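You operate a simulated robot arm through the tools that you are given. There is no shell and no other tool. Be economical: measure what you need, move in short steps, check, and stop when the job is done.

The job below is to be done with a simulated two-armed robot. You get a single attempt, and the scene is never put back.

Task
Rub the rust off the small black pulley on the mat's peg and put it back.
Fine: use the orange abrasive pad and return it; leave the other pulley as it is. Set down upright: orange abrasive pad. What is to be rubbed or washed off counts as gone when no trace of it is left.

Only the result counts: the job must be done as asked and must still hold three seconds after the hand-in. Knocking over, shifting, dropping, spilling or breaking anything else fails it.

Robot
Two 7-joint arms with fingered hands on one trunk, on a base that drives. Base frame: it is fixed to the floor where the robot stands at the start and does not move with it; the origin is under the middle of the robot, x ahead of it, y to its left, z up. Units: cm, degrees, N and s.
The left shoulder is at the start at [7, 17.2, 125.2], the right one opposite. Places, roughly: peg on the rubber mat [80, -20, 90]. Payload 5 kg a hand.
The tool frame of a hand sits at the grasp point between the pads (the TCP): z along the fingers, y along the line on which they close. The tips reach 4.3 cm beyond it. The gripper opens to 14.4 cm. The gripper's body begins 5 cm behind the TCP. The gripper is a hand of 5 fingers: y runs from the thumb to the fingers, the wrist lies at [-2.1, -12.4, -22.1] in the tool frame, and closing takes about 1.5 s.
Orientation is that of the tool frame in the base frame, as a unit quaternion [w, x, y, z]. With the fingers straight down and the wrist toward the robot, the tool's x, y and z point along [0, 1, 0], [1, 0, 0] and [0, 0, -1] of the base frame.

Tools
- The arms move only by the tool move_arm. It takes "left_deltas", "right_deltas" or both (then of equal length, played together; a hand with none holds still); each is a list of rows, each a list of 7 numbers: the gripper command, from -1 (shut) to 1 (fully open), values between in proportion, then the shift along the tool's x, y, z in cm, then the turn, a rotation vector about the tool's x, y, z in degrees. In form: [[hand, tx, ty, tz, rx, ry, rz], ...]. A call has 1 to 10 rows; each row shifts and turns the commanded pose from where the row before left it, along the tool's axes as they then stand. Rows are played at 5 a second. More than 5 cm and 8.6 degrees between two rows, or a gripper value outside its range, and nothing of the call is played. Where a pose cannot be reached the arm comes as near as it can. A force on the tool above 50 N (or 10 N above the force at the start of the call, whichever is more), or a blocked arm, ends the call early, and 0.2 s more pass. Each finger travels about 4.5 cm/s and halts on what it meets, pressing with about 32 N; the grip force reading is that of the motor and also rises with nothing between the fingers. The clock runs only during rows and for 0.2 s after the last one: add rows that do not move to give the fingers time. The reply holds the time, the measured pose of the TCP, the force on the tool along the base axes, the opening and the grip force, in the units named above and with some noise, with the torque about the TCP (base axes, N m) and any sound that the robot's microphone picked up, and new pictures: "pictures" is both (left out), scene, wrist or none (wrist: the cameras of the hands that moved).
- Cameras (640 x 400 px; columns grow to the right, rows downward): "scene" is now at [14.11, -0.36, 149.23]; the picture's right is [-0.04, -1.00, 0.00], its down [-0.51, 0.02, -0.86] and it looks along [0.86, -0.04, -0.51] (base axes); focal length 292 px, centre (320, 200). "left" rides on the left gripper at [-8.6, -10.8, -16.8] in its tool frame; the picture's right is [-0.80, -0.28, 0.53], its down [0.54, -0.73, 0.42] and it looks along [0.27, 0.63, 0.73] (tool axes); focal length 275 px, centre (320, 200). "right" rides on the right gripper at [8.6, -10.8, -16.8] in its tool frame; the picture's right is [-0.80, 0.28, -0.53], its down [-0.54, -0.73, 0.42] and it looks along [-0.27, 0.63, 0.73] (tool axes); focal length 275 px, centre (320, 200). There is no depth. A picture from a camera that has moved, and an enlarged one, comes with that camera's place and axes in the base frame and with its lens.
- slide_trunk(by): slides the trunk up (or, below 0, down) by that many cm; the arms and the scene camera ride with it, the base frame stays. It gives what a move gives, with no picture.
- roll_base(legs): drives the robot by 1 to 6 legs, each [ahead, left, turn to the left] in cm, cm and degrees, along the robot's own axes; the way and the turn of a leg run together, so that a leg with both is an arc; at most 150 cm and 180 degrees a leg. The arms and the cameras ride along, it lands a little off, and it stops where it bumps. It gives what a move gives, and a new picture of the scene camera.
- set_grasp(shape, hand): the hand has 5 fingers and takes this shape, open, in about a second: jaw (thumb against the fingers, like two jaws); tri (thumb and two fingers); tip (a fingertip pinch); poke (one finger out to press); point (the index stretched); flat (the hand flat); cup (the hand cupped); fist (a fist). The gripper value then closes the fingers along that shape, each until it touches; the sizes above hold for jaw. It gives what a move gives, with no picture.
- pan_tilt(pan, tilt): turns the head with the scene camera to pan (to the left, within 86 degrees either way) and tilt (down, from -29 to 69), counted from straight ahead of the robot. It gives what a move gives, and a new picture of the scene camera.
- close_up(camera, box): a new picture of the part [left, top, right, bottom] of that camera's present view, enlarged. It takes no simulated time.
- close_job(): hands the job in; it is judged then, once.

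Go step by step. Nothing tells you exact positions but the pictures and the camera data: compare them with the known pose of the tool, close in by small moves and look again before you grip or let go. The budget is 120 turns and 260 pictures, counting those below and the enlarged ones. Unless the task says otherwise, let go and move clear before handing in, and close with one line.

The tools are called after "Call:" as name(argument=value, ...) on one line, values as JSON. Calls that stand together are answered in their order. move_arm: Moves the arms, as the interface text tells. Its arguments: {"type":"object","properties":{"left_deltas":{"type":"array","items":{"type":"array","items":{"type":"number"}}},"right_deltas":{"type":"array","items":{"type":"array","items":{"type":"number"}}},"pictures":{"type":"string","enum":["both","scene","wrist","none"]}},"required":[]} The other tools are called the same way: slide_trunk (by) slides the trunk up or down; set_grasp (shape, hand) gives the hand a shape; roll_base (legs) drives the base; pan_tilt (pan, tilt) turns the head that bears the scene camera; close_up (camera, box) takes an enlarged picture of a part of a camera's view; close_job () hands the job in.

At the start:

```text
time_s: 0.0
left_tcp_pos: [76.82, 32.13, 119.47]
left_tcp_rot: [0.0, 0.708, 0.706, 0.0]
left_ft_force: [-0.4, 0.2, 0.1]
left_wrist_torque: [0.0, -0.01, -0.01]
left_finger_gap: 14.36
left_gripper_force: 0.2
left_shape: jaw
right_tcp_pos: [74.31, -37.56, 114.24]
right_tcp_rot: [-0.001, 0.708, 0.707, 0.0]
right_ft_force: [0.0, -0.1, -0.4]
right_wrist_torque: [-0.05, -0.01, -0.01]
right_finger_gap: 14.35
right_gripper_force: 0.2
right_shape: jaw
trunk travel left (down, up): [-35.0, 59.0]
robot x, y, heading: [-0.41, -0.1, -0.0]
head pan, tilt: [-2.4, 30.4]
```

scene: 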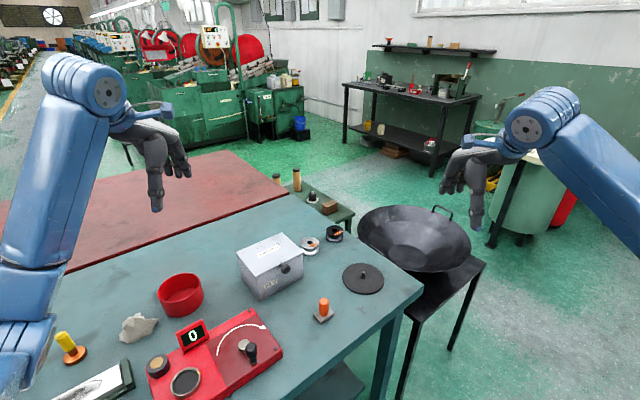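
right: 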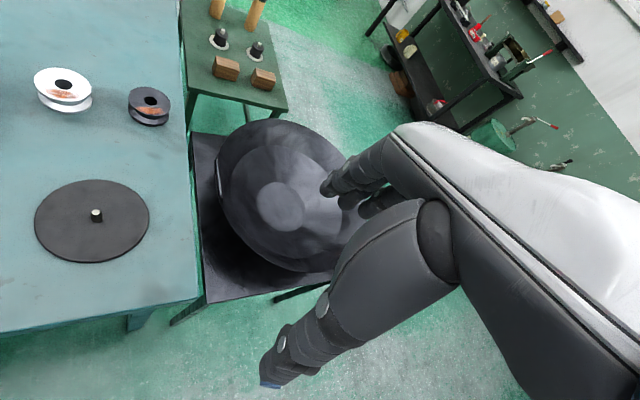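
left: 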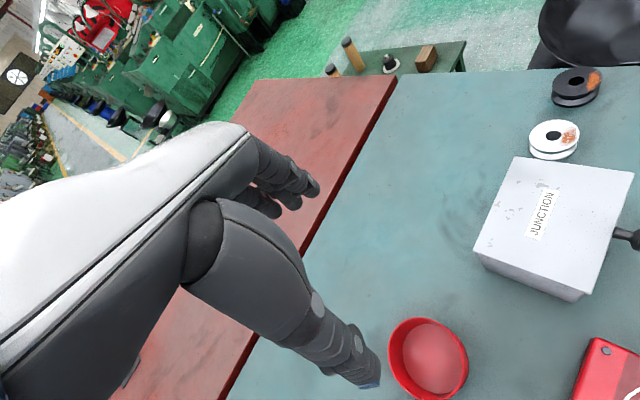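

The black pulley stands at the back of the table beside a white one. The mat with its peg is at about (80,-20), and the orange-handled thing near the table edge is probably the pad. I'll look closer at all of them first.

Call:
close_up(camera="scene", box=[280, 210, 420, 330])

Call:
close_up(camera="right", box=[10, 40, 210, 280])

Call:
pan_tilt(pan=-10, tilt=50)

```text
3.33 times, centred on (350, 270) of scene
camera zoom: at [14.11, -0.36, 149.23], right [-0.04, -1.0, 0.0], down [-0.51, 0.02, -0.86], along [0.86, -0.04, -0.51], focal length 972 px, centre (220, -33)
```

zoom: 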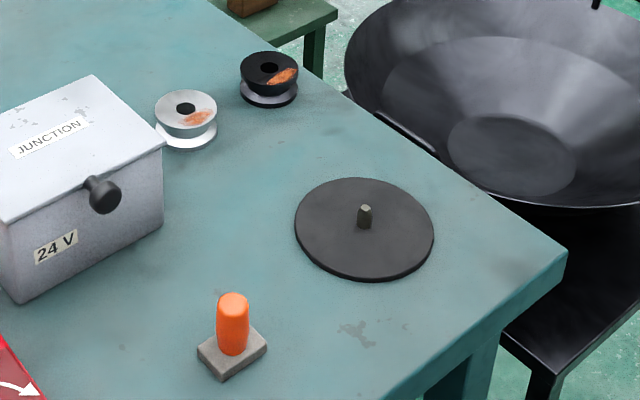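

```text
1.67 times, centred on (110, 160) of right
camera zoom: at [63.41, -28.86, 130.91], right [0.28, -0.8, 0.53], down [-0.73, -0.54, -0.42], along [0.63, -0.27, -0.73], focal length 459 px, centre (670, 267)
```

zoom: 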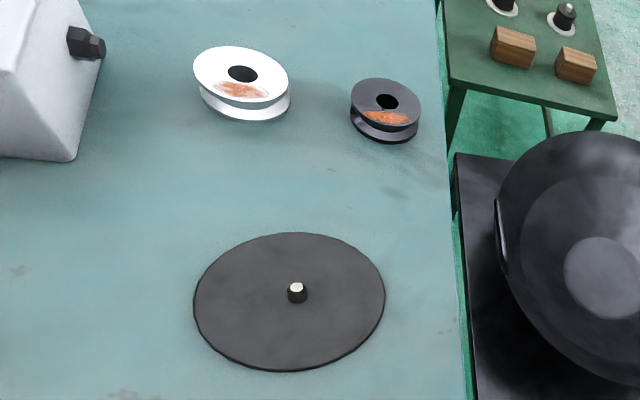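

```text
time_s: 0.8
left_tcp_pos: [76.83, 32.14, 119.48]
left_tcp_rot: [0.0, 0.707, 0.707, 0.001]
left_ft_force: [0.3, 0.4, -0.4]
left_wrist_torque: [0.02, -0.03, -0.01]
left_finger_gap: 14.38
left_gripper_force: 0.0
left_shape: jaw
right_tcp_pos: [74.29, -37.52, 114.25]
right_tcp_rot: [0.0, 0.707, 0.707, 0.0]
right_ft_force: [-0.9, -0.1, 0.1]
right_wrist_torque: [0.02, 0.01, -0.01]
right_finger_gap: 14.35
right_gripper_force: 0.1
right_shape: jaw
trunk travel left (down, up): [-35.0, 59.0]
robot x, y, heading: [0.08, -0.12, -0.2]
head pan, tilt: [-10.0, 50.0]
camera scene: at [12.68, -1.31, 146.35], right [-0.17, -0.98, 0.0], down [-0.75, 0.13, -0.64], along [0.63, -0.11, -0.77], focal length 292 px, centre (320, 200)
```

scene: 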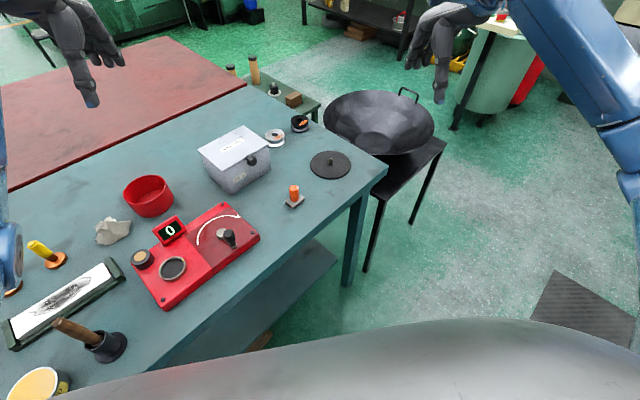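

I put the table top at z≈85, the peg at about (77,-16), the black pulley at about (97,-9), the white one at about (91,0) and the orange-handled pad at about (63,-3). I'll check the other handled items on the left and look at the pad and pulleys in detail.

Call:
close_up(camera="scene", box=[0, 200, 160, 300])

Call:
close_up(camera="scene", box=[255, 105, 365, 215])

Call:
close_up(camera="right", box=[20, 50, 190, 150])

```text
4.00 times, centred on (80, 250) of scene
camera zoom: at [12.68, -1.31, 146.35], right [-0.17, -0.98, 0.0], down [-0.75, 0.13, -0.64], along [0.63, -0.11, -0.77], focal length 1167 px, centre (1280, 0)
```

zoom: 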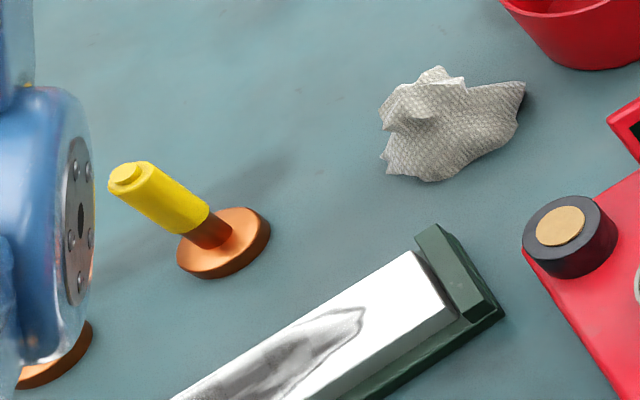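

```text
3.64 times, centred on (310, 160) of scene
camera zoom: at [12.68, -1.31, 146.35], right [-0.17, -0.98, 0.0], down [-0.75, 0.13, -0.64], along [0.63, -0.11, -0.77], focal length 1061 px, centre (356, 346)
```

zoom: 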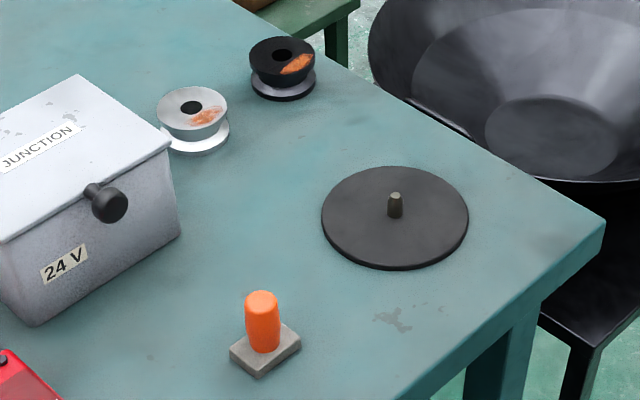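

```text
3.76 times, centred on (105, 100) of right
camera zoom: at [63.41, -28.86, 130.91], right [0.28, -0.8, 0.53], down [-0.73, -0.54, -0.42], along [0.63, -0.27, -0.73], focal length 1036 px, centre (1129, 576)
```

zoom: 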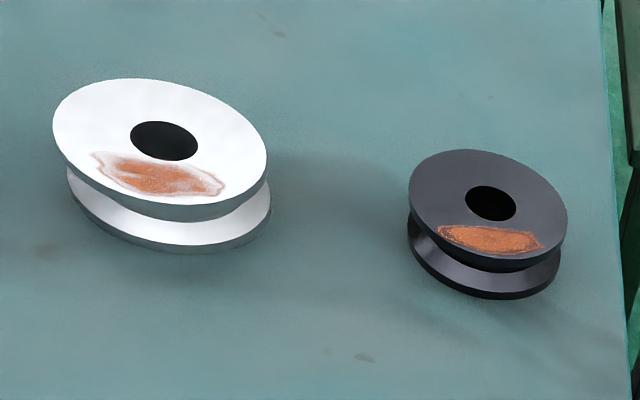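

The orange-handled block is the pad, and the rust is a patch on the pulley's top face. The pulley is near the limit of reach, so I'll shift the base slightly and turn it a little left.

Call:
roll_base(legs=[[6, -4, 0], [0, 0, 12]])

```text
time_s: 2.6
left_tcp_pos: [74.49, 43.56, 119.45]
left_tcp_rot: [0.0, 0.629, 0.778, 0.0]
left_ft_force: [0.6, 0.5, 0.3]
left_wrist_torque: [0.02, 0.0, -0.05]
left_finger_gap: 14.38
left_gripper_force: 0.1
left_shape: jaw
right_tcp_pos: [86.6, -25.22, 114.18]
right_tcp_rot: [-0.001, 0.629, 0.777, 0.0]
right_ft_force: [-0.4, 0.4, 0.0]
right_wrist_torque: [0.01, -0.02, 0.0]
right_finger_gap: 14.37
right_gripper_force: 0.0
right_shape: jaw
trunk travel left (down, up): [-35.0, 59.0]
robot x, y, heading: [5.74, -3.92, 12.3]
head pan, tilt: [-10.0, 50.0]
camera scene: at [18.78, -2.67, 146.33], right [0.04, -1.0, 0.0], down [-0.77, -0.03, -0.64], along [0.64, 0.02, -0.77], focal length 292 px, centre (320, 200)
```

scene: 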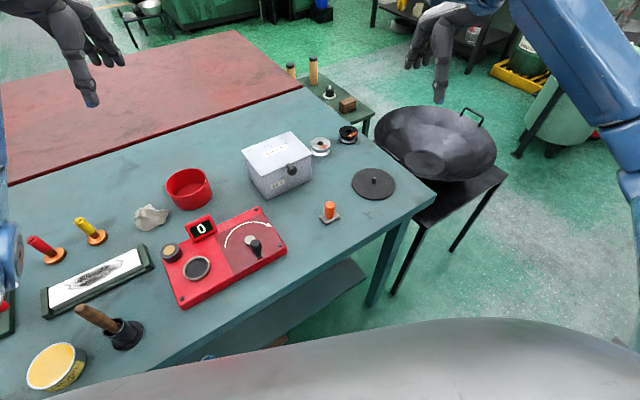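

The base landed well. Now I'll bring the right hand over the black pulley, staying high.

Call:
move_arm(right_deltas=[[0.4, 2.73, 2.68, 1.2, 0, 0, 0], [0.4, 2.73, 2.68, 1.2, 0, 0, 0], [0.4, 2.73, 2.68, 1.2, 0, 0, 0], [0.4, 2.73, 2.68, 1.2, 0, 0, 0], [0.4, 2.73, 2.68, 1.2, 0, 0, 0], [0.4, 0, 0, 0, 0, 0, 0]])

```text
time_s: 4.0
left_tcp_pos: [74.33, 43.31, 119.5]
left_tcp_rot: [0.001, 0.628, 0.778, 0.0]
left_ft_force: [-0.1, -1.0, -0.5]
left_wrist_torque: [0.04, -0.03, 0.03]
left_finger_gap: 14.38
left_gripper_force: 0.0
left_shape: jaw
right_tcp_pos: [96.65, -9.05, 108.23]
right_tcp_rot: [-0.001, 0.629, 0.778, 0.0]
right_ft_force: [-0.4, -0.6, -0.2]
right_wrist_torque: [0.05, -0.04, 0.0]
right_finger_gap: 10.09
right_gripper_force: 0.1
right_shape: jaw
trunk travel left (down, up): [-35.0, 59.0]
robot x, y, heading: [6.12, -4.06, 12.1]
head pan, tilt: [-10.0, 50.0]
camera scene: at [18.62, -2.79, 146.35], right [0.04, -1.0, 0.0], down [-0.77, -0.03, -0.64], along [0.64, 0.02, -0.77], focal length 292 px, centre (320, 200)
camera right: at [84.34, -2.87, 124.88], right [0.44, -0.72, 0.53], down [-0.6, -0.68, -0.42], along [0.67, -0.13, -0.73], focal length 275 px, centre (320, 200)
```

scene: 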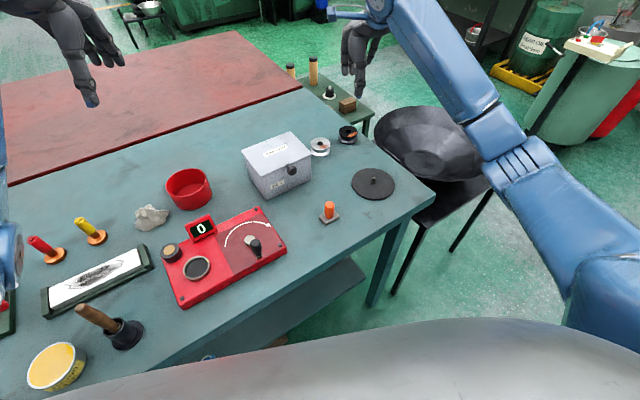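
right: 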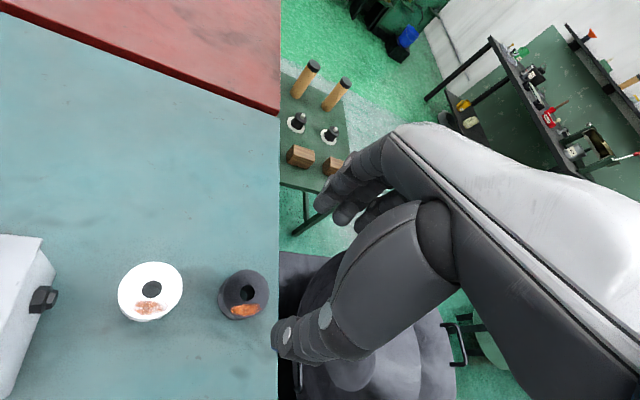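

The pulley's position agrees from this view too, at about (97.2,-9.1). I'll zoom in to refine the heights before descending.

Call:
close_up(camera="scene", box=[300, 110, 420, 230])

Call:
close_up(camera="right", box=[100, 230, 300, 355])

```text
3.33 times, centred on (360, 170) of scene
camera zoom: at [18.62, -2.79, 146.35], right [0.04, -1.0, 0.0], down [-0.77, -0.03, -0.64], along [0.64, 0.02, -0.77], focal length 972 px, centre (187, 300)
```

zoom: 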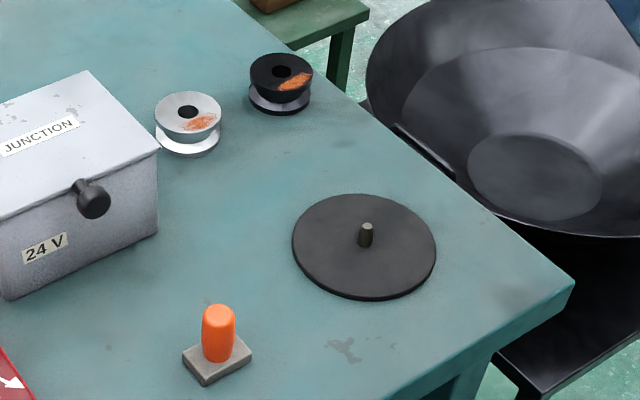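

```text
3.20 times, centred on (200, 292) of right
camera zoom: at [84.34, -2.87, 124.88], right [0.44, -0.72, 0.53], down [-0.6, -0.68, -0.42], along [0.67, -0.13, -0.73], focal length 881 px, centre (704, -96)
```

zoom: 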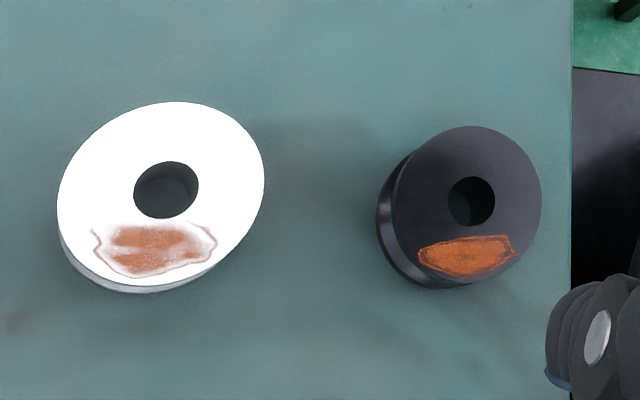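

The pulley top is at z≈87.8 with its centre at (97.15,-9.05). I'll descend partway and check the alignment.

Call:
move_arm(right_deltas=[[0.4, -0.1, 0.5, 3.3, 0, 0, 0], [0.4, 0, 0, 3.3, 0, 0, 0], [0.4, 0, 0, 3.3, 0, 0, 0], [0.4, 0, 0, 3.3, 0, 0, 0], [0.4, 0, 0, 0, 0, 0, 0]])

```text
time_s: 5.2
left_tcp_pos: [74.32, 43.56, 119.48]
left_tcp_rot: [0.0, 0.629, 0.778, 0.0]
left_ft_force: [-0.7, 0.3, 0.0]
left_wrist_torque: [0.01, -0.02, -0.01]
left_finger_gap: 14.37
left_gripper_force: 0.1
left_shape: jaw
right_tcp_pos: [97.25, -8.97, 94.97]
right_tcp_rot: [0.0, 0.628, 0.778, 0.0]
right_ft_force: [-0.8, -0.2, -0.5]
right_wrist_torque: [0.04, -0.01, 0.05]
right_finger_gap: 10.1
right_gripper_force: 0.0
right_shape: jaw
trunk travel left (down, up): [-35.0, 59.0]
robot x, y, heading: [5.98, -4.06, 12.1]
head pan, tilt: [-10.0, 50.0]
camera scene: at [18.63, -2.65, 146.35], right [0.04, -1.0, 0.0], down [-0.77, -0.03, -0.64], along [0.64, 0.02, -0.77], focal length 292 px, centre (320, 200)
camera right: at [84.76, -2.75, 111.69], right [0.44, -0.72, 0.53], down [-0.6, -0.68, -0.42], along [0.67, -0.13, -0.73], focal length 275 px, centre (320, 200)
```

scene: 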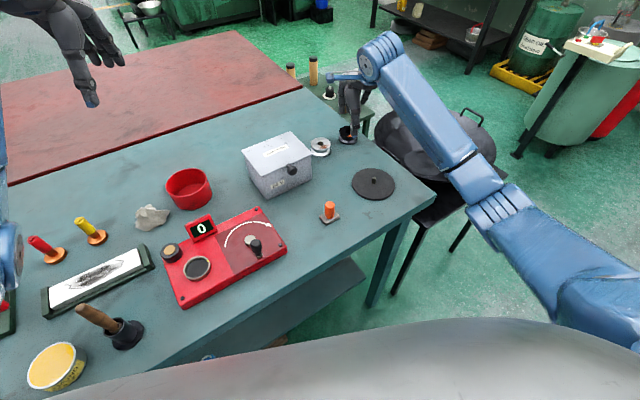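
right: 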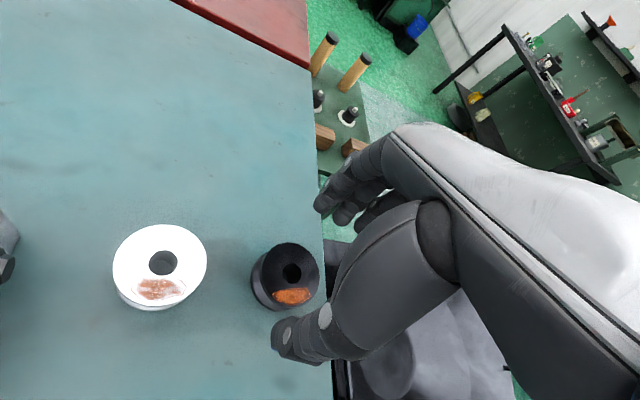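

The hand's axis projects exactly onto the pulley's bore. I'll descend and close.

Call:
move_arm(right_deltas=[[0.4, 0, 0, 2.5, 0, 0, 0], [0.4, 0, 0, 2.0, 0, 0, 0], [0.4, 0, 0, 0.6, 0, 0, 0], [0.4, 0, 0, 0, 0, 0, 0]])

Call:
close_up(camera="scene", box=[310, 70, 410, 150])

```text
time_s: 6.2
left_tcp_pos: [74.42, 43.47, 119.42]
left_tcp_rot: [0.0, 0.628, 0.778, 0.0]
left_ft_force: [-0.1, 0.9, -0.8]
left_wrist_torque: [0.02, -0.03, 0.01]
left_finger_gap: 14.39
left_gripper_force: 0.0
left_shape: jaw
right_tcp_pos: [97.26, -9.08, 89.8]
right_tcp_rot: [0.0, 0.629, 0.778, 0.0]
right_ft_force: [-0.5, 0.0, -0.7]
right_wrist_torque: [0.02, 0.01, -0.01]
right_finger_gap: 10.12
right_gripper_force: 0.0
right_shape: jaw
trunk travel left (down, up): [-35.0, 59.0]
robot x, y, heading: [5.92, -3.54, 12.2]
head pan, tilt: [-10.0, 50.0]
camera scene: at [18.69, -2.65, 146.34], right [0.04, -1.0, 0.0], down [-0.77, -0.03, -0.64], along [0.64, 0.02, -0.77], focal length 292 px, centre (320, 200)
camera right: at [84.79, -2.76, 106.59], right [0.45, -0.72, 0.53], down [-0.6, -0.68, -0.42], along [0.67, -0.13, -0.73], focal length 275 px, centre (320, 200)
```

scene: 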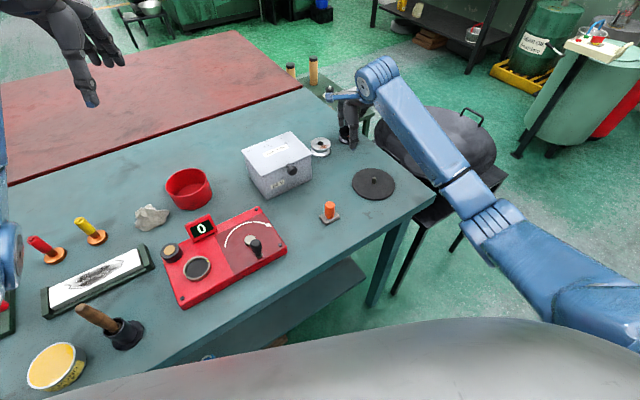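
right: 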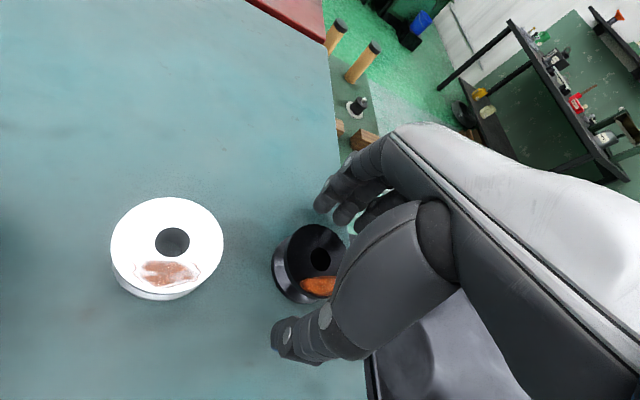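

```text
5.00 times, centred on (360, 110) of scene
camera zoom: at [18.69, -2.65, 146.34], right [0.04, -1.0, 0.0], down [-0.77, -0.03, -0.64], along [0.64, 0.02, -0.77], focal length 1459 px, centre (120, 650)
```

zoom: 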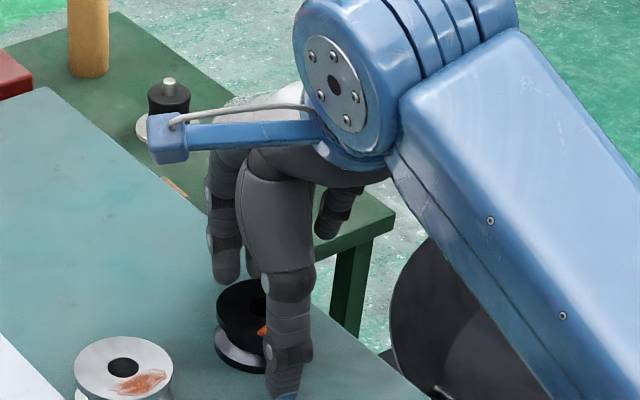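

The thumb and fingers straddle the pulley with no contact so far. I'll close on it now.

Call:
move_arm(right_deltas=[[0.0, 0, 0, 0, 0, 0, 0], [-0.4, 0, 0, 0, 0, 0, 0], [-0.8, 0, 0, 0, 0, 0, 0], [-1, 0, 0, 0, 0, 0, 0], [-1, 0, 0, 0, 0, 0, 0], [-1, 0, 0, 0, 0, 0, 0], [-1, 0, 0, 0, 0, 0, 0]])

Call:
close_up(camera="scene", box=[310, 70, 410, 150])

```text
time_s: 7.8
left_tcp_pos: [74.49, 43.48, 119.45]
left_tcp_rot: [0.001, 0.629, 0.778, 0.0]
left_ft_force: [0.5, 0.0, 0.3]
left_wrist_torque: [-0.02, 0.0, -0.01]
left_finger_gap: 14.38
left_gripper_force: 0.1
left_shape: jaw
right_tcp_pos: [97.15, -8.95, 89.9]
right_tcp_rot: [0.0, 0.629, 0.778, -0.001]
right_ft_force: [-1.5, 0.1, -0.2]
right_wrist_torque: [0.02, -0.08, -0.04]
right_finger_gap: 5.87
right_gripper_force: 31.6
right_shape: jaw
trunk travel left (down, up): [-35.0, 59.0]
robot x, y, heading: [6.14, -4.4, 12.0]
head pan, tilt: [-10.0, 50.0]
camera scene: at [18.69, -2.65, 146.34], right [0.04, -1.0, 0.0], down [-0.77, -0.03, -0.64], along [0.64, 0.02, -0.77], focal length 292 px, centre (320, 200)
camera right: at [84.79, -2.76, 106.58], right [0.45, -0.72, 0.53], down [-0.6, -0.68, -0.42], along [0.67, -0.13, -0.73], focal length 275 px, centre (320, 200)
```

scene: 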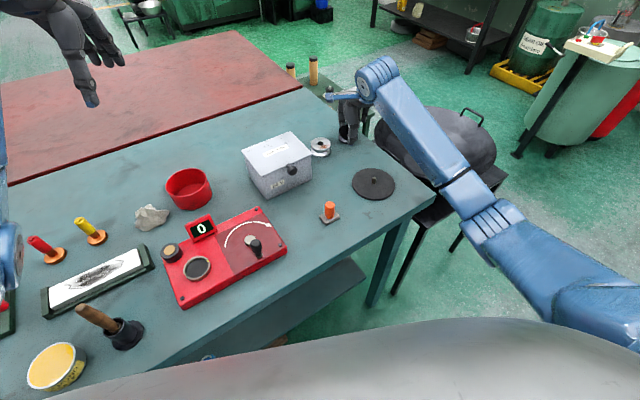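
right: 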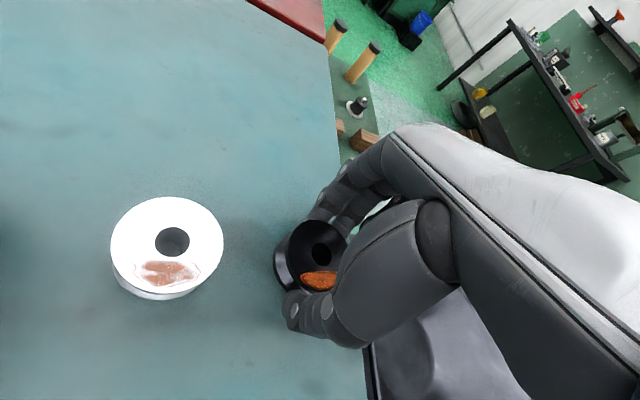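

```text
5.00 times, centred on (360, 110) of scene
camera zoom: at [18.69, -2.65, 146.34], right [0.04, -1.0, 0.0], down [-0.77, -0.03, -0.64], along [0.64, 0.02, -0.77], focal length 1459 px, centre (120, 650)
```

zoom: 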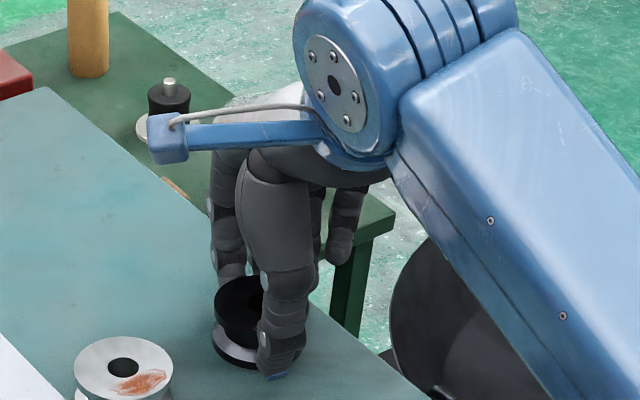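

The grip is firm at 5.9 cm. I'll lift and carry the pulley to above the peg.

Call:
move_arm(right_deltas=[[-1, 0, 0, -2, 0, 0, 0], [-1, 0, 0, -3.5, 0, 0, 0], [-1, 0, 0, -3.5, 0, 0, 0], [-1, -0.47, -4.29, 0, 0, 0, 0], [-1, -0.47, -4.29, 0, 0, 0, 0], [-1, -0.47, -4.29, 0, 0, 0, 0], [-1, -0.47, -4.29, 0, 0, 0, 0], [-1, -0.47, -4.29, 0, 0, 0, 0], [-1, 0, 0, 0, 0, 0, 0]])

Call:
close_up(camera="scene", box=[310, 110, 430, 210])

Call:
close_up(camera="right", box=[230, 180, 390, 300])

```text
time_s: 9.8
left_tcp_pos: [74.49, 43.4, 119.39]
left_tcp_rot: [-0.001, 0.628, 0.778, -0.001]
left_ft_force: [-0.4, 1.0, -0.2]
left_wrist_torque: [-0.03, 0.0, -0.02]
left_finger_gap: 14.39
left_gripper_force: 0.0
left_shape: jaw
right_tcp_pos: [76.84, -15.71, 98.93]
right_tcp_rot: [0.0, 0.629, 0.778, -0.001]
right_ft_force: [-0.2, 0.3, -5.4]
right_wrist_torque: [-0.02, 0.03, 0.0]
right_finger_gap: 5.8
right_gripper_force: 31.7
right_shape: jaw
trunk travel left (down, up): [-35.0, 59.0]
robot x, y, heading: [6.2, -3.79, 11.9]
head pan, tilt: [-10.0, 50.0]
camera scene: at [18.83, -2.59, 146.32], right [0.04, -1.0, 0.0], down [-0.77, -0.03, -0.64], along [0.64, 0.02, -0.77], focal length 292 px, centre (320, 200)
camera right: at [64.52, -9.61, 115.63], right [0.45, -0.72, 0.53], down [-0.6, -0.68, -0.42], along [0.67, -0.13, -0.73], focal length 275 px, centre (320, 200)
```

scene: 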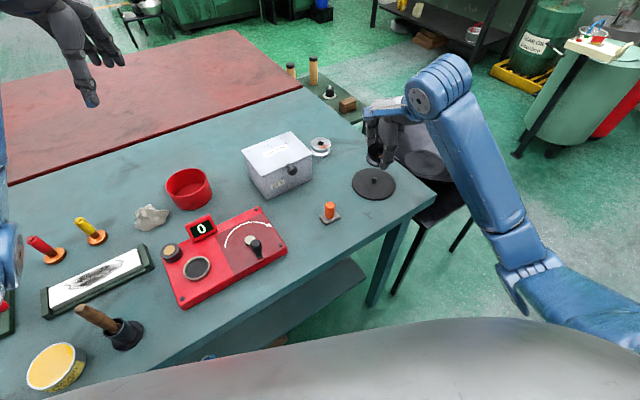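
right: 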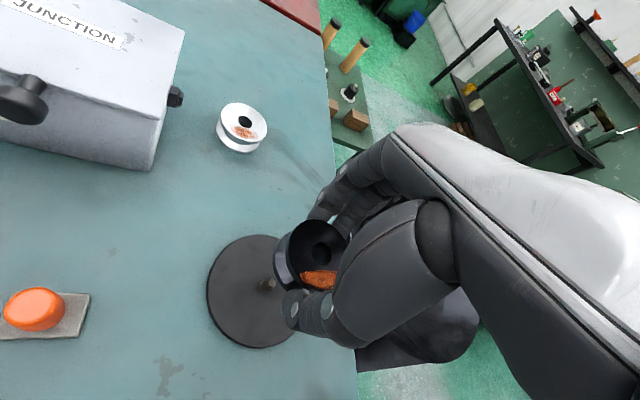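

```text
4.00 times, centred on (370, 160) of scene
camera zoom: at [18.83, -2.59, 146.32], right [0.04, -1.0, 0.0], down [-0.77, -0.03, -0.64], along [0.64, 0.02, -0.77], focal length 1167 px, centre (120, 360)
```

zoom: 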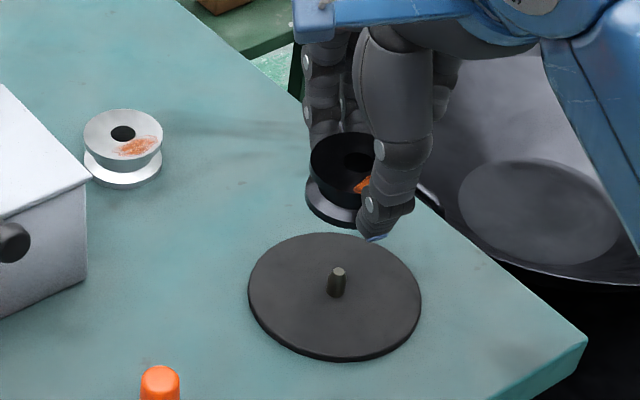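

```text
3.33 times, centred on (310, 240) of right
camera zoom: at [64.52, -9.61, 115.63], right [0.45, -0.72, 0.53], down [-0.6, -0.68, -0.42], along [0.67, -0.13, -0.73], focal length 918 px, centre (353, 67)
```

zoom: 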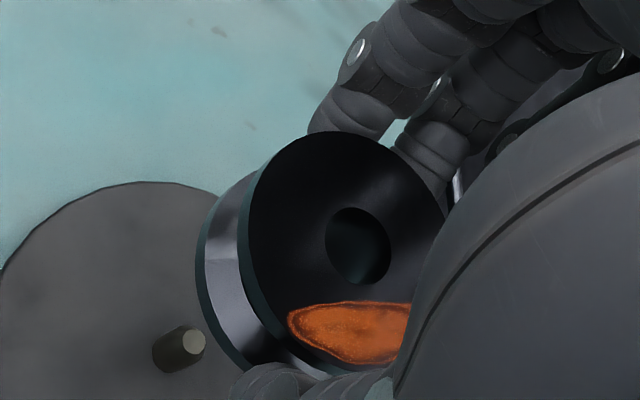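

The peg shows clearly beside the held pulley, at about (76.85,-15.8) with its top near 87.5. I'll lower to just above it and compare.

Call:
move_arm(right_deltas=[[-1, 0, 0, 2.5, 0, 0, 0], [-1, 0, 0, 2.7, 0, 0, 0], [-1, 0, 0, 0, 0, 0, 0]], pictures="none")

Call:
close_up(camera="scene", box=[340, 130, 420, 200])

Call:
close_up(camera="right", box=[230, 200, 390, 320])

```text
time_s: 10.6
left_tcp_pos: [74.35, 43.64, 119.47]
left_tcp_rot: [0.0, 0.629, 0.778, 0.0]
left_ft_force: [-0.4, 1.0, 0.1]
left_wrist_torque: [-0.01, -0.05, -0.02]
left_finger_gap: 14.35
left_gripper_force: 0.1
left_shape: jaw
right_tcp_pos: [76.7, -15.9, 93.56]
right_tcp_rot: [-0.001, 0.629, 0.777, 0.0]
right_ft_force: [-0.6, 0.2, -4.2]
right_wrist_torque: [-0.04, 0.04, -0.02]
right_finger_gap: 5.8
right_gripper_force: 32.3
right_shape: jaw
trunk travel left (down, up): [-35.0, 59.0]
robot x, y, heading: [5.63, -4.49, 12.1]
head pan, tilt: [-10.0, 50.0]
```

```text
5.71 times, centred on (380, 165) of scene
camera zoom: at [18.69, -2.65, 146.34], right [0.04, -1.0, 0.0], down [-0.77, -0.03, -0.64], along [0.64, 0.02, -0.77], focal length 1667 px, centre (-23, 400)
```

zoom: 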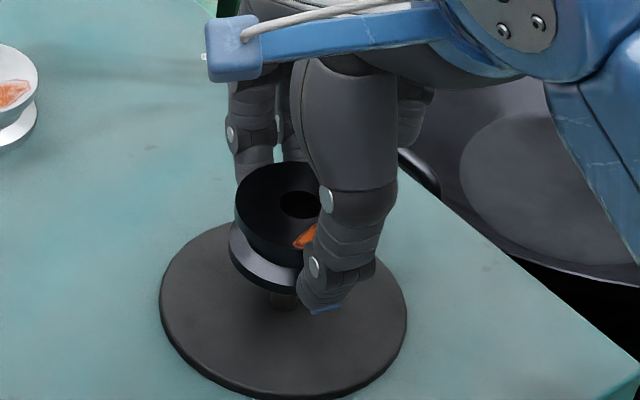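

```text
3.33 times, centred on (310, 260) of right
camera zoom: at [64.37, -9.66, 110.37], right [0.45, -0.72, 0.53], down [-0.6, -0.68, -0.42], along [0.67, -0.13, -0.73], focal length 918 px, centre (353, 0)
```

zoom: 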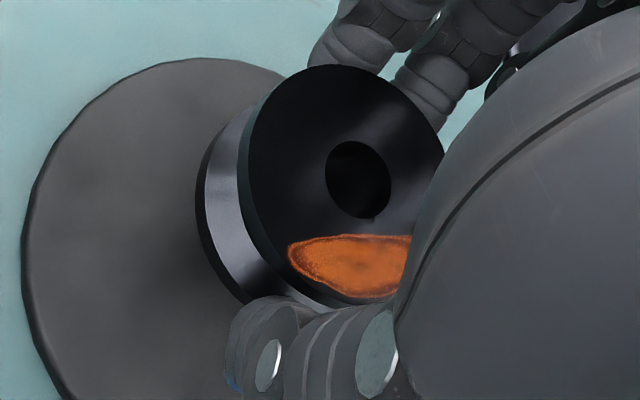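

Both views put the bore about 0.5 cm further out than the peg, so I'll correct for that and lower in small steps.

Call:
move_arm(right_deltas=[[-1, 0.15, -0.5, 0, 0, 0, 0], [-1, 0, 0, 0.6, 0, 0, 0], [-1, 0, 0, 0.5, 0, 0, 0], [-1, 0, 0, 0.4, 0, 0, 0], [-1, 0, 0, 0, 0, 0, 0]], pictures="none")

Call:
close_up(camera="scene", box=[340, 130, 420, 200])

Call:
close_up(camera="right", box=[230, 200, 390, 320])

```text
time_s: 11.8
left_tcp_pos: [74.38, 43.49, 119.4]
left_tcp_rot: [-0.002, 0.628, 0.778, 0.0]
left_ft_force: [-0.4, -0.1, 0.0]
left_wrist_torque: [-0.01, 0.01, -0.03]
left_finger_gap: 14.4
left_gripper_force: 0.1
left_shape: jaw
right_tcp_pos: [76.31, -15.72, 92.25]
right_tcp_rot: [-0.001, 0.629, 0.778, -0.001]
right_ft_force: [-0.7, -0.7, -4.7]
right_wrist_torque: [0.03, 0.03, 0.03]
right_finger_gap: 5.82
right_gripper_force: 32.4
right_shape: jaw
trunk travel left (down, up): [-35.0, 59.0]
robot x, y, heading: [5.85, -3.98, 11.8]
head pan, tilt: [-10.0, 50.0]
```

```text
5.71 times, centred on (380, 165) of scene
camera zoom: at [18.73, -2.66, 146.34], right [0.04, -1.0, 0.0], down [-0.77, -0.03, -0.64], along [0.64, 0.02, -0.77], focal length 1667 px, centre (-23, 400)
```

zoom: 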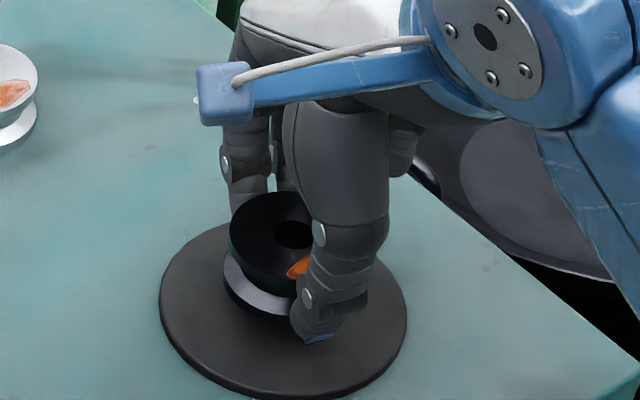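

```text
3.33 times, centred on (310, 260) of right
camera zoom: at [63.87, -9.53, 108.88], right [0.45, -0.72, 0.53], down [-0.6, -0.68, -0.42], along [0.67, -0.13, -0.73], focal length 918 px, centre (353, 0)
```

zoom: 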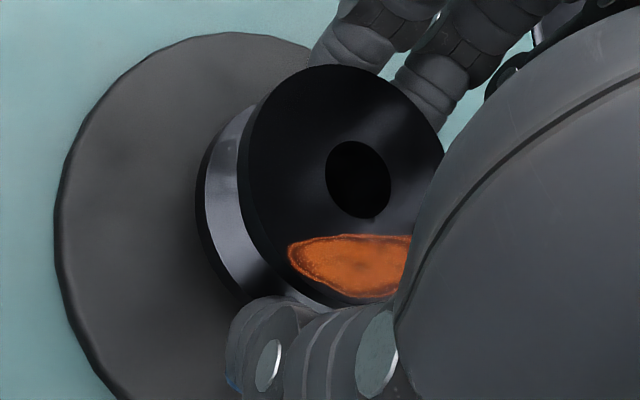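

The row alignment is right, with a small sideways correction of about 0.12 cm to make. I'll lower on with force checks.

Call:
move_arm(right_deltas=[[-1, -0.12, 0, 0, 0, 0, 0], [-1, 0, 0, 0.4, 0, 0, 0], [-1, 0, 0, 0.4, 0, 0, 0], [-1, 0, 0, 0, 0, 0, 0]], pictures="none")

Call:
close_up(camera="right", box=[230, 200, 390, 320])

```text
time_s: 12.8
left_tcp_pos: [74.49, 43.33, 119.44]
left_tcp_rot: [0.0, 0.629, 0.777, 0.0]
left_ft_force: [1.1, -0.6, -0.1]
left_wrist_torque: [0.0, -0.01, 0.0]
left_finger_gap: 14.39
left_gripper_force: 0.0
left_shape: jaw
right_tcp_pos: [76.33, -15.87, 91.45]
right_tcp_rot: [0.0, 0.629, 0.777, -0.001]
right_ft_force: [0.4, -0.1, -4.3]
right_wrist_torque: [0.0, 0.02, 0.01]
right_finger_gap: 5.79
right_gripper_force: 31.6
right_shape: jaw
trunk travel left (down, up): [-35.0, 59.0]
robot x, y, heading: [6.33, -3.86, 12.3]
head pan, tilt: [-10.0, 50.0]
```

```text
3.33 times, centred on (310, 260) of right
camera zoom: at [63.88, -9.63, 108.06], right [0.45, -0.72, 0.53], down [-0.6, -0.68, -0.42], along [0.67, -0.13, -0.73], focal length 918 px, centre (353, 0)
```

zoom: 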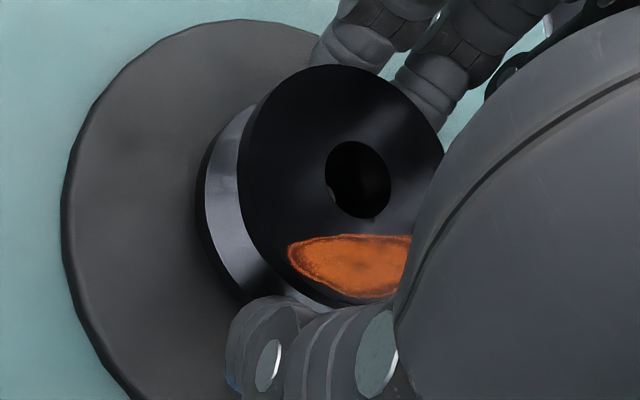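

No contact force, and the peg is starting to show inside the bore. I'll keep lowering.

Call:
move_arm(right_deltas=[[-1, 0, 0, 0.3, 0, 0, 0], [-1, 0, 0, 0.3, 0, 0, 0], [-1, 0, 0, 0, 0, 0, 0]], pictures="none")

Call:
close_up(camera="right", box=[230, 200, 390, 320])

Call:
close_up(camera="scene", box=[340, 130, 420, 200])

```text
time_s: 13.6
left_tcp_pos: [74.42, 43.63, 119.45]
left_tcp_rot: [0.0, 0.629, 0.778, -0.001]
left_ft_force: [0.1, 0.8, -0.1]
left_wrist_torque: [0.03, -0.03, 0.02]
left_finger_gap: 14.38
left_gripper_force: 0.1
left_shape: jaw
right_tcp_pos: [76.22, -15.8, 90.8]
right_tcp_rot: [-0.001, 0.629, 0.777, -0.001]
right_ft_force: [-0.3, 0.3, -4.5]
right_wrist_torque: [-0.01, 0.02, 0.02]
right_finger_gap: 5.79
right_gripper_force: 32.4
right_shape: jaw
trunk travel left (down, up): [-35.0, 59.0]
robot x, y, heading: [5.85, -4.25, 12.3]
head pan, tilt: [-10.0, 50.0]
```

```text
3.33 times, centred on (310, 260) of right
camera zoom: at [63.87, -9.65, 107.48], right [0.45, -0.72, 0.53], down [-0.6, -0.68, -0.42], along [0.67, -0.13, -0.73], focal length 918 px, centre (353, 0)
```

zoom: 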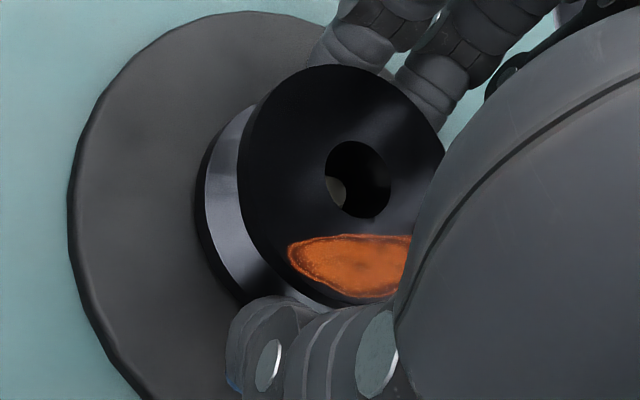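

```text
5.71 times, centred on (380, 165) of scene
camera zoom: at [18.73, -2.65, 146.34], right [0.04, -1.0, 0.0], down [-0.77, -0.03, -0.64], along [0.64, 0.02, -0.77], focal length 1667 px, centre (-23, 400)
```

zoom: 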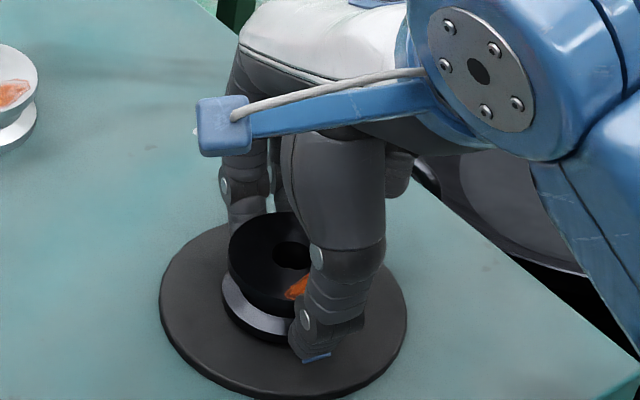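

The peg top is in the bore. I'll continue down until it touches the mat.

Call:
move_arm(right_deltas=[[-1, 0, 0, 0.2, 0, 0, 0], [-1, 0, 0, 0.15, 0, 0, 0], [-1, 0, 0, 0, 0, 0, 0]], pictures="none")

Call:
close_up(camera="right", box=[230, 200, 390, 320])

```text
time_s: 14.4
left_tcp_pos: [74.33, 43.44, 119.56]
left_tcp_rot: [0.001, 0.629, 0.777, 0.0]
left_ft_force: [-0.8, -0.3, -0.3]
left_wrist_torque: [-0.01, 0.01, -0.02]
left_finger_gap: 14.41
left_gripper_force: 0.0
left_shape: jaw
right_tcp_pos: [76.26, -15.92, 90.56]
right_tcp_rot: [0.0, 0.629, 0.778, 0.0]
right_ft_force: [-0.7, 0.7, -0.8]
right_wrist_torque: [0.02, -0.12, 0.02]
right_finger_gap: 5.78
right_gripper_force: 31.6
right_shape: jaw
trunk travel left (down, up): [-35.0, 59.0]
robot x, y, heading: [5.61, -4.1, 12.1]
head pan, tilt: [-10.0, 50.0]
```

```text
3.33 times, centred on (310, 260) of right
camera zoom: at [63.83, -9.66, 107.2], right [0.45, -0.72, 0.53], down [-0.6, -0.68, -0.42], along [0.67, -0.13, -0.73], focal length 918 px, centre (353, 0)
```

zoom: 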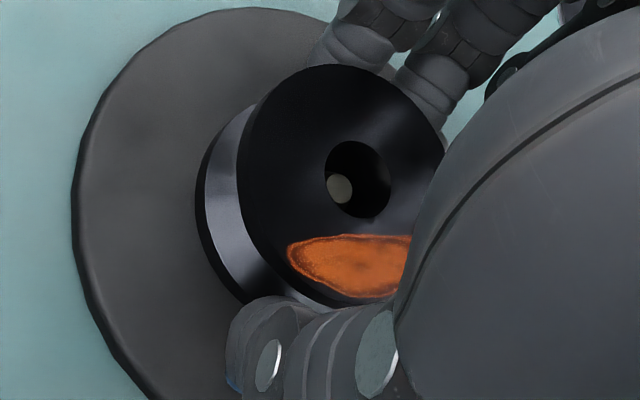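

The pulley now rests on the mat around the peg, since the load has come off the hand. I'll open and lift away.

Call:
move_arm(right_deltas=[[-0.4, 0, 0, 0, 0, 0, 0], [0.0, 0, 0, 0, 0, 0, 0], [0.4, 0, 0, 0, 0, 0, 0], [0.4, 0, 0, 0, 0, 0, 0], [0.4, 0, 0, 0, 0, 0, 0], [0.4, 0, 0, -1.5, 0, 0, 0], [0.4, 0, 0, -3, 0, 0, 0], [0.4, 0, 0, -4, 0, 0, 0], [0.4, 0, 0, 0, 0, 0, 0]])

Call:
close_up(camera="scene", box=[300, 130, 420, 230])

Call:
close_up(camera="right", box=[0, 200, 320, 400])

```text
time_s: 16.4
left_tcp_pos: [74.41, 43.39, 119.47]
left_tcp_rot: [0.0, 0.629, 0.777, -0.001]
left_ft_force: [0.2, 0.5, 0.4]
left_wrist_torque: [0.01, 0.01, 0.0]
left_finger_gap: 14.38
left_gripper_force: 0.1
left_shape: jaw
right_tcp_pos: [76.22, -15.86, 99.08]
right_tcp_rot: [-0.001, 0.629, 0.777, -0.001]
right_ft_force: [-1.0, -0.1, -0.4]
right_wrist_torque: [0.01, 0.03, -0.02]
right_finger_gap: 10.05
right_gripper_force: 0.0
right_shape: jaw
trunk travel left (down, up): [-35.0, 59.0]
robot x, y, heading: [5.79, -3.85, 11.9]
head pan, tilt: [-10.0, 50.0]
camera scene: at [18.69, -2.69, 146.34], right [0.04, -1.0, 0.0], down [-0.77, -0.03, -0.64], along [0.64, 0.02, -0.77], focal length 292 px, centre (320, 200)
camera right: at [63.83, -9.73, 115.76], right [0.45, -0.72, 0.53], down [-0.6, -0.68, -0.42], along [0.67, -0.13, -0.73], focal length 275 px, centre (320, 200)
```

scene: 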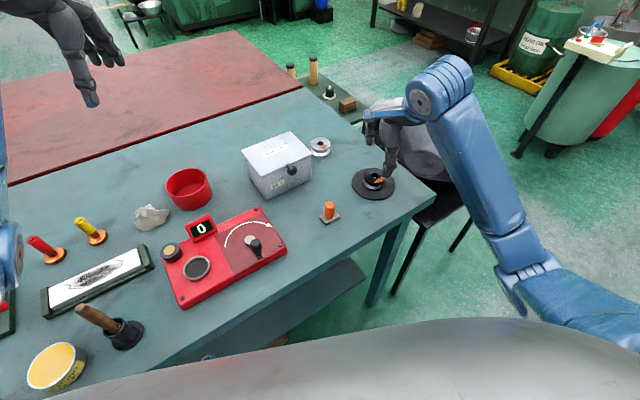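
right: 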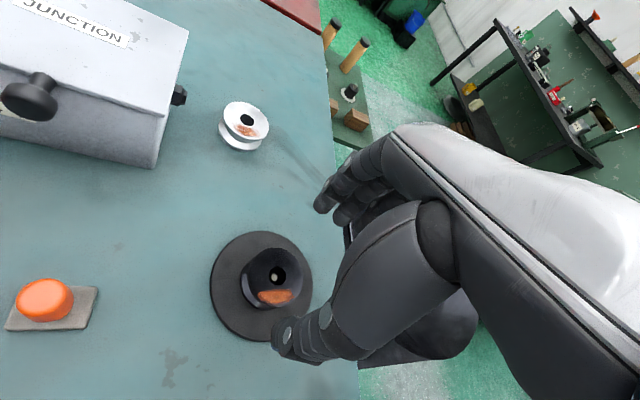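

```text
4.00 times, centred on (360, 180) of scene
camera zoom: at [18.69, -2.69, 146.34], right [0.04, -1.0, 0.0], down [-0.77, -0.03, -0.64], along [0.64, 0.02, -0.77], focal length 1167 px, centre (160, 280)
```

zoom: 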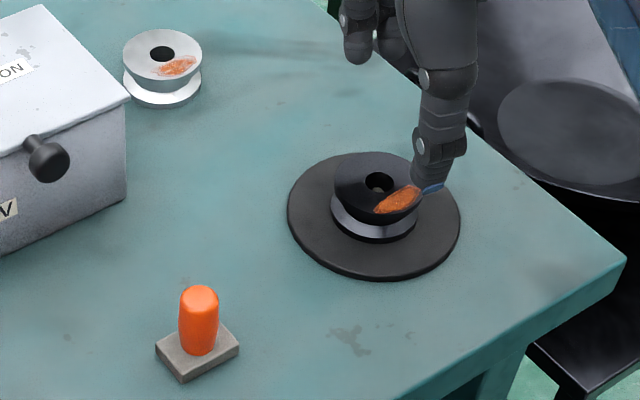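

```text
2.00 times, centred on (160, 300) of right
camera zoom: at [63.83, -9.73, 115.76], right [0.45, -0.72, 0.53], down [-0.6, -0.68, -0.42], along [0.67, -0.13, -0.73], focal length 551 px, centre (640, 0)
```

zoom: 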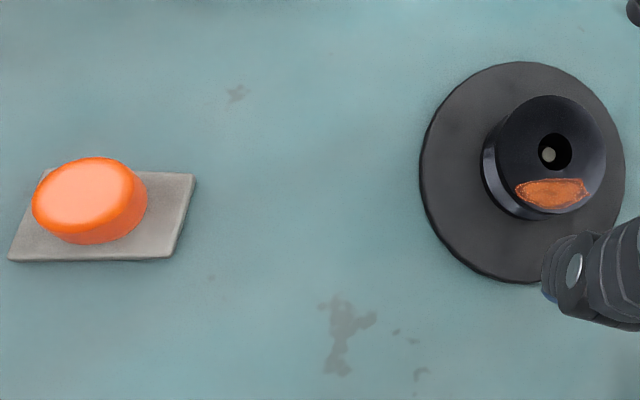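

The pulley sits on the peg with the rust up, the patch centred near (75,-17). The pad's handle is at about (64,-3.4), its top near 90.8. Now I'll move over the pad.

Call:
move_arm(right_deltas=[[0.2, 3.69, -2.36, 0, 0, 0, 0], [0.2, 3.69, -2.36, 0, 0, 0, 0], [0.2, 3.69, -2.36, 0, 0, 0, 0], [0.2, 3.69, -2.36, 0, 0, 0, 0], [0.2, 0, 0, 0, 0, 0, 0]])

Call:
close_up(camera="right", box=[220, 200, 380, 320])

Call:
close_up(camera="scene", box=[280, 140, 400, 240])

```text
time_s: 17.6
left_tcp_pos: [74.38, 43.49, 119.46]
left_tcp_rot: [0.0, 0.629, 0.777, 0.0]
left_ft_force: [0.1, -0.5, 0.4]
left_wrist_torque: [-0.02, 0.0, 0.01]
left_finger_gap: 14.37
left_gripper_force: 0.1
left_shape: jaw
right_tcp_pos: [63.81, -3.46, 99.02]
right_tcp_rot: [0.0, 0.628, 0.778, 0.0]
right_ft_force: [-0.5, 0.3, -0.4]
right_wrist_torque: [-0.01, 0.01, -0.05]
right_finger_gap: 8.68
right_gripper_force: 0.1
right_shape: jaw
trunk travel left (down, up): [-35.0, 59.0]
robot x, y, heading: [6.18, -4.09, 11.9]
head pan, tilt: [-10.0, 50.0]
camera scene: at [18.7, -2.71, 146.34], right [0.04, -1.0, 0.0], down [-0.77, -0.03, -0.64], along [0.64, 0.02, -0.77], focal length 292 px, centre (320, 200)
camera right: at [51.49, 2.82, 115.67], right [0.44, -0.72, 0.53], down [-0.6, -0.68, -0.42], along [0.67, -0.13, -0.73], focal length 275 px, centre (320, 200)
```

scene: 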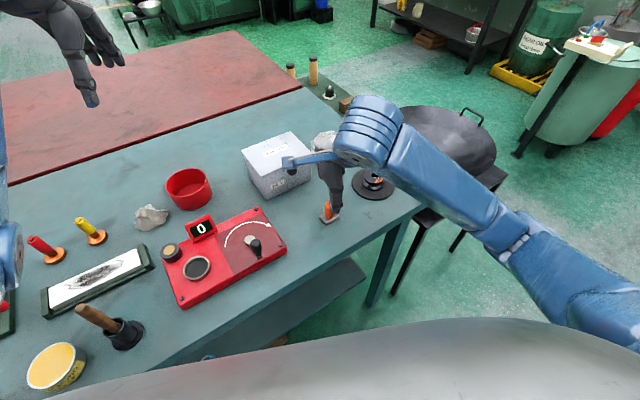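
right: 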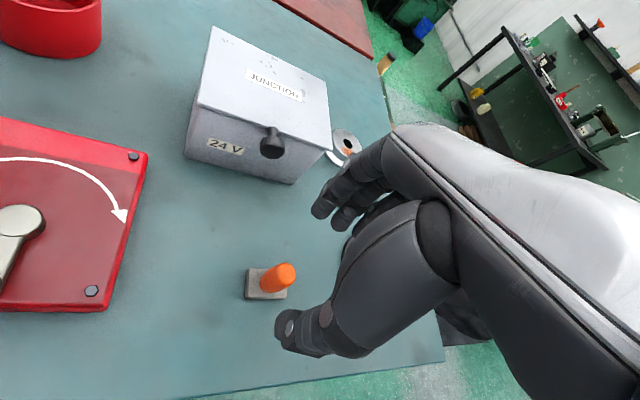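

```text
3.33 times, centred on (300, 260) of right
camera zoom: at [51.49, 2.82, 115.67], right [0.44, -0.72, 0.53], down [-0.6, -0.68, -0.42], along [0.67, -0.13, -0.73], focal length 918 px, centre (387, 0)
```

zoom: 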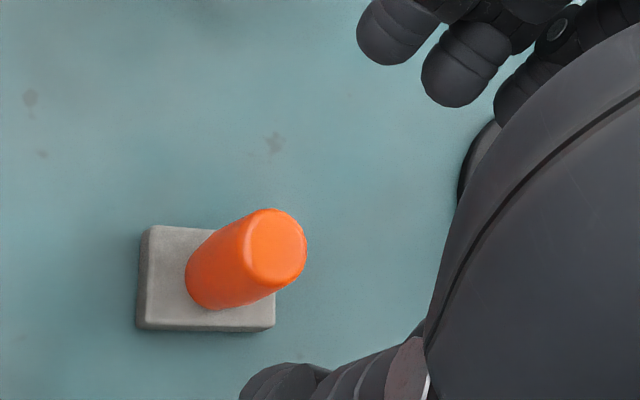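

```text
4.00 times, centred on (340, 190) of scene
camera zoom: at [18.7, -2.71, 146.34], right [0.04, -1.0, 0.0], down [-0.77, -0.03, -0.64], along [0.64, 0.02, -0.77], focal length 1167 px, centre (240, 240)
```

zoom: 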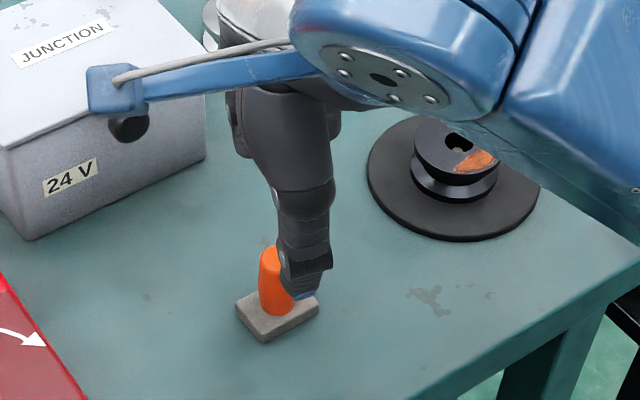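

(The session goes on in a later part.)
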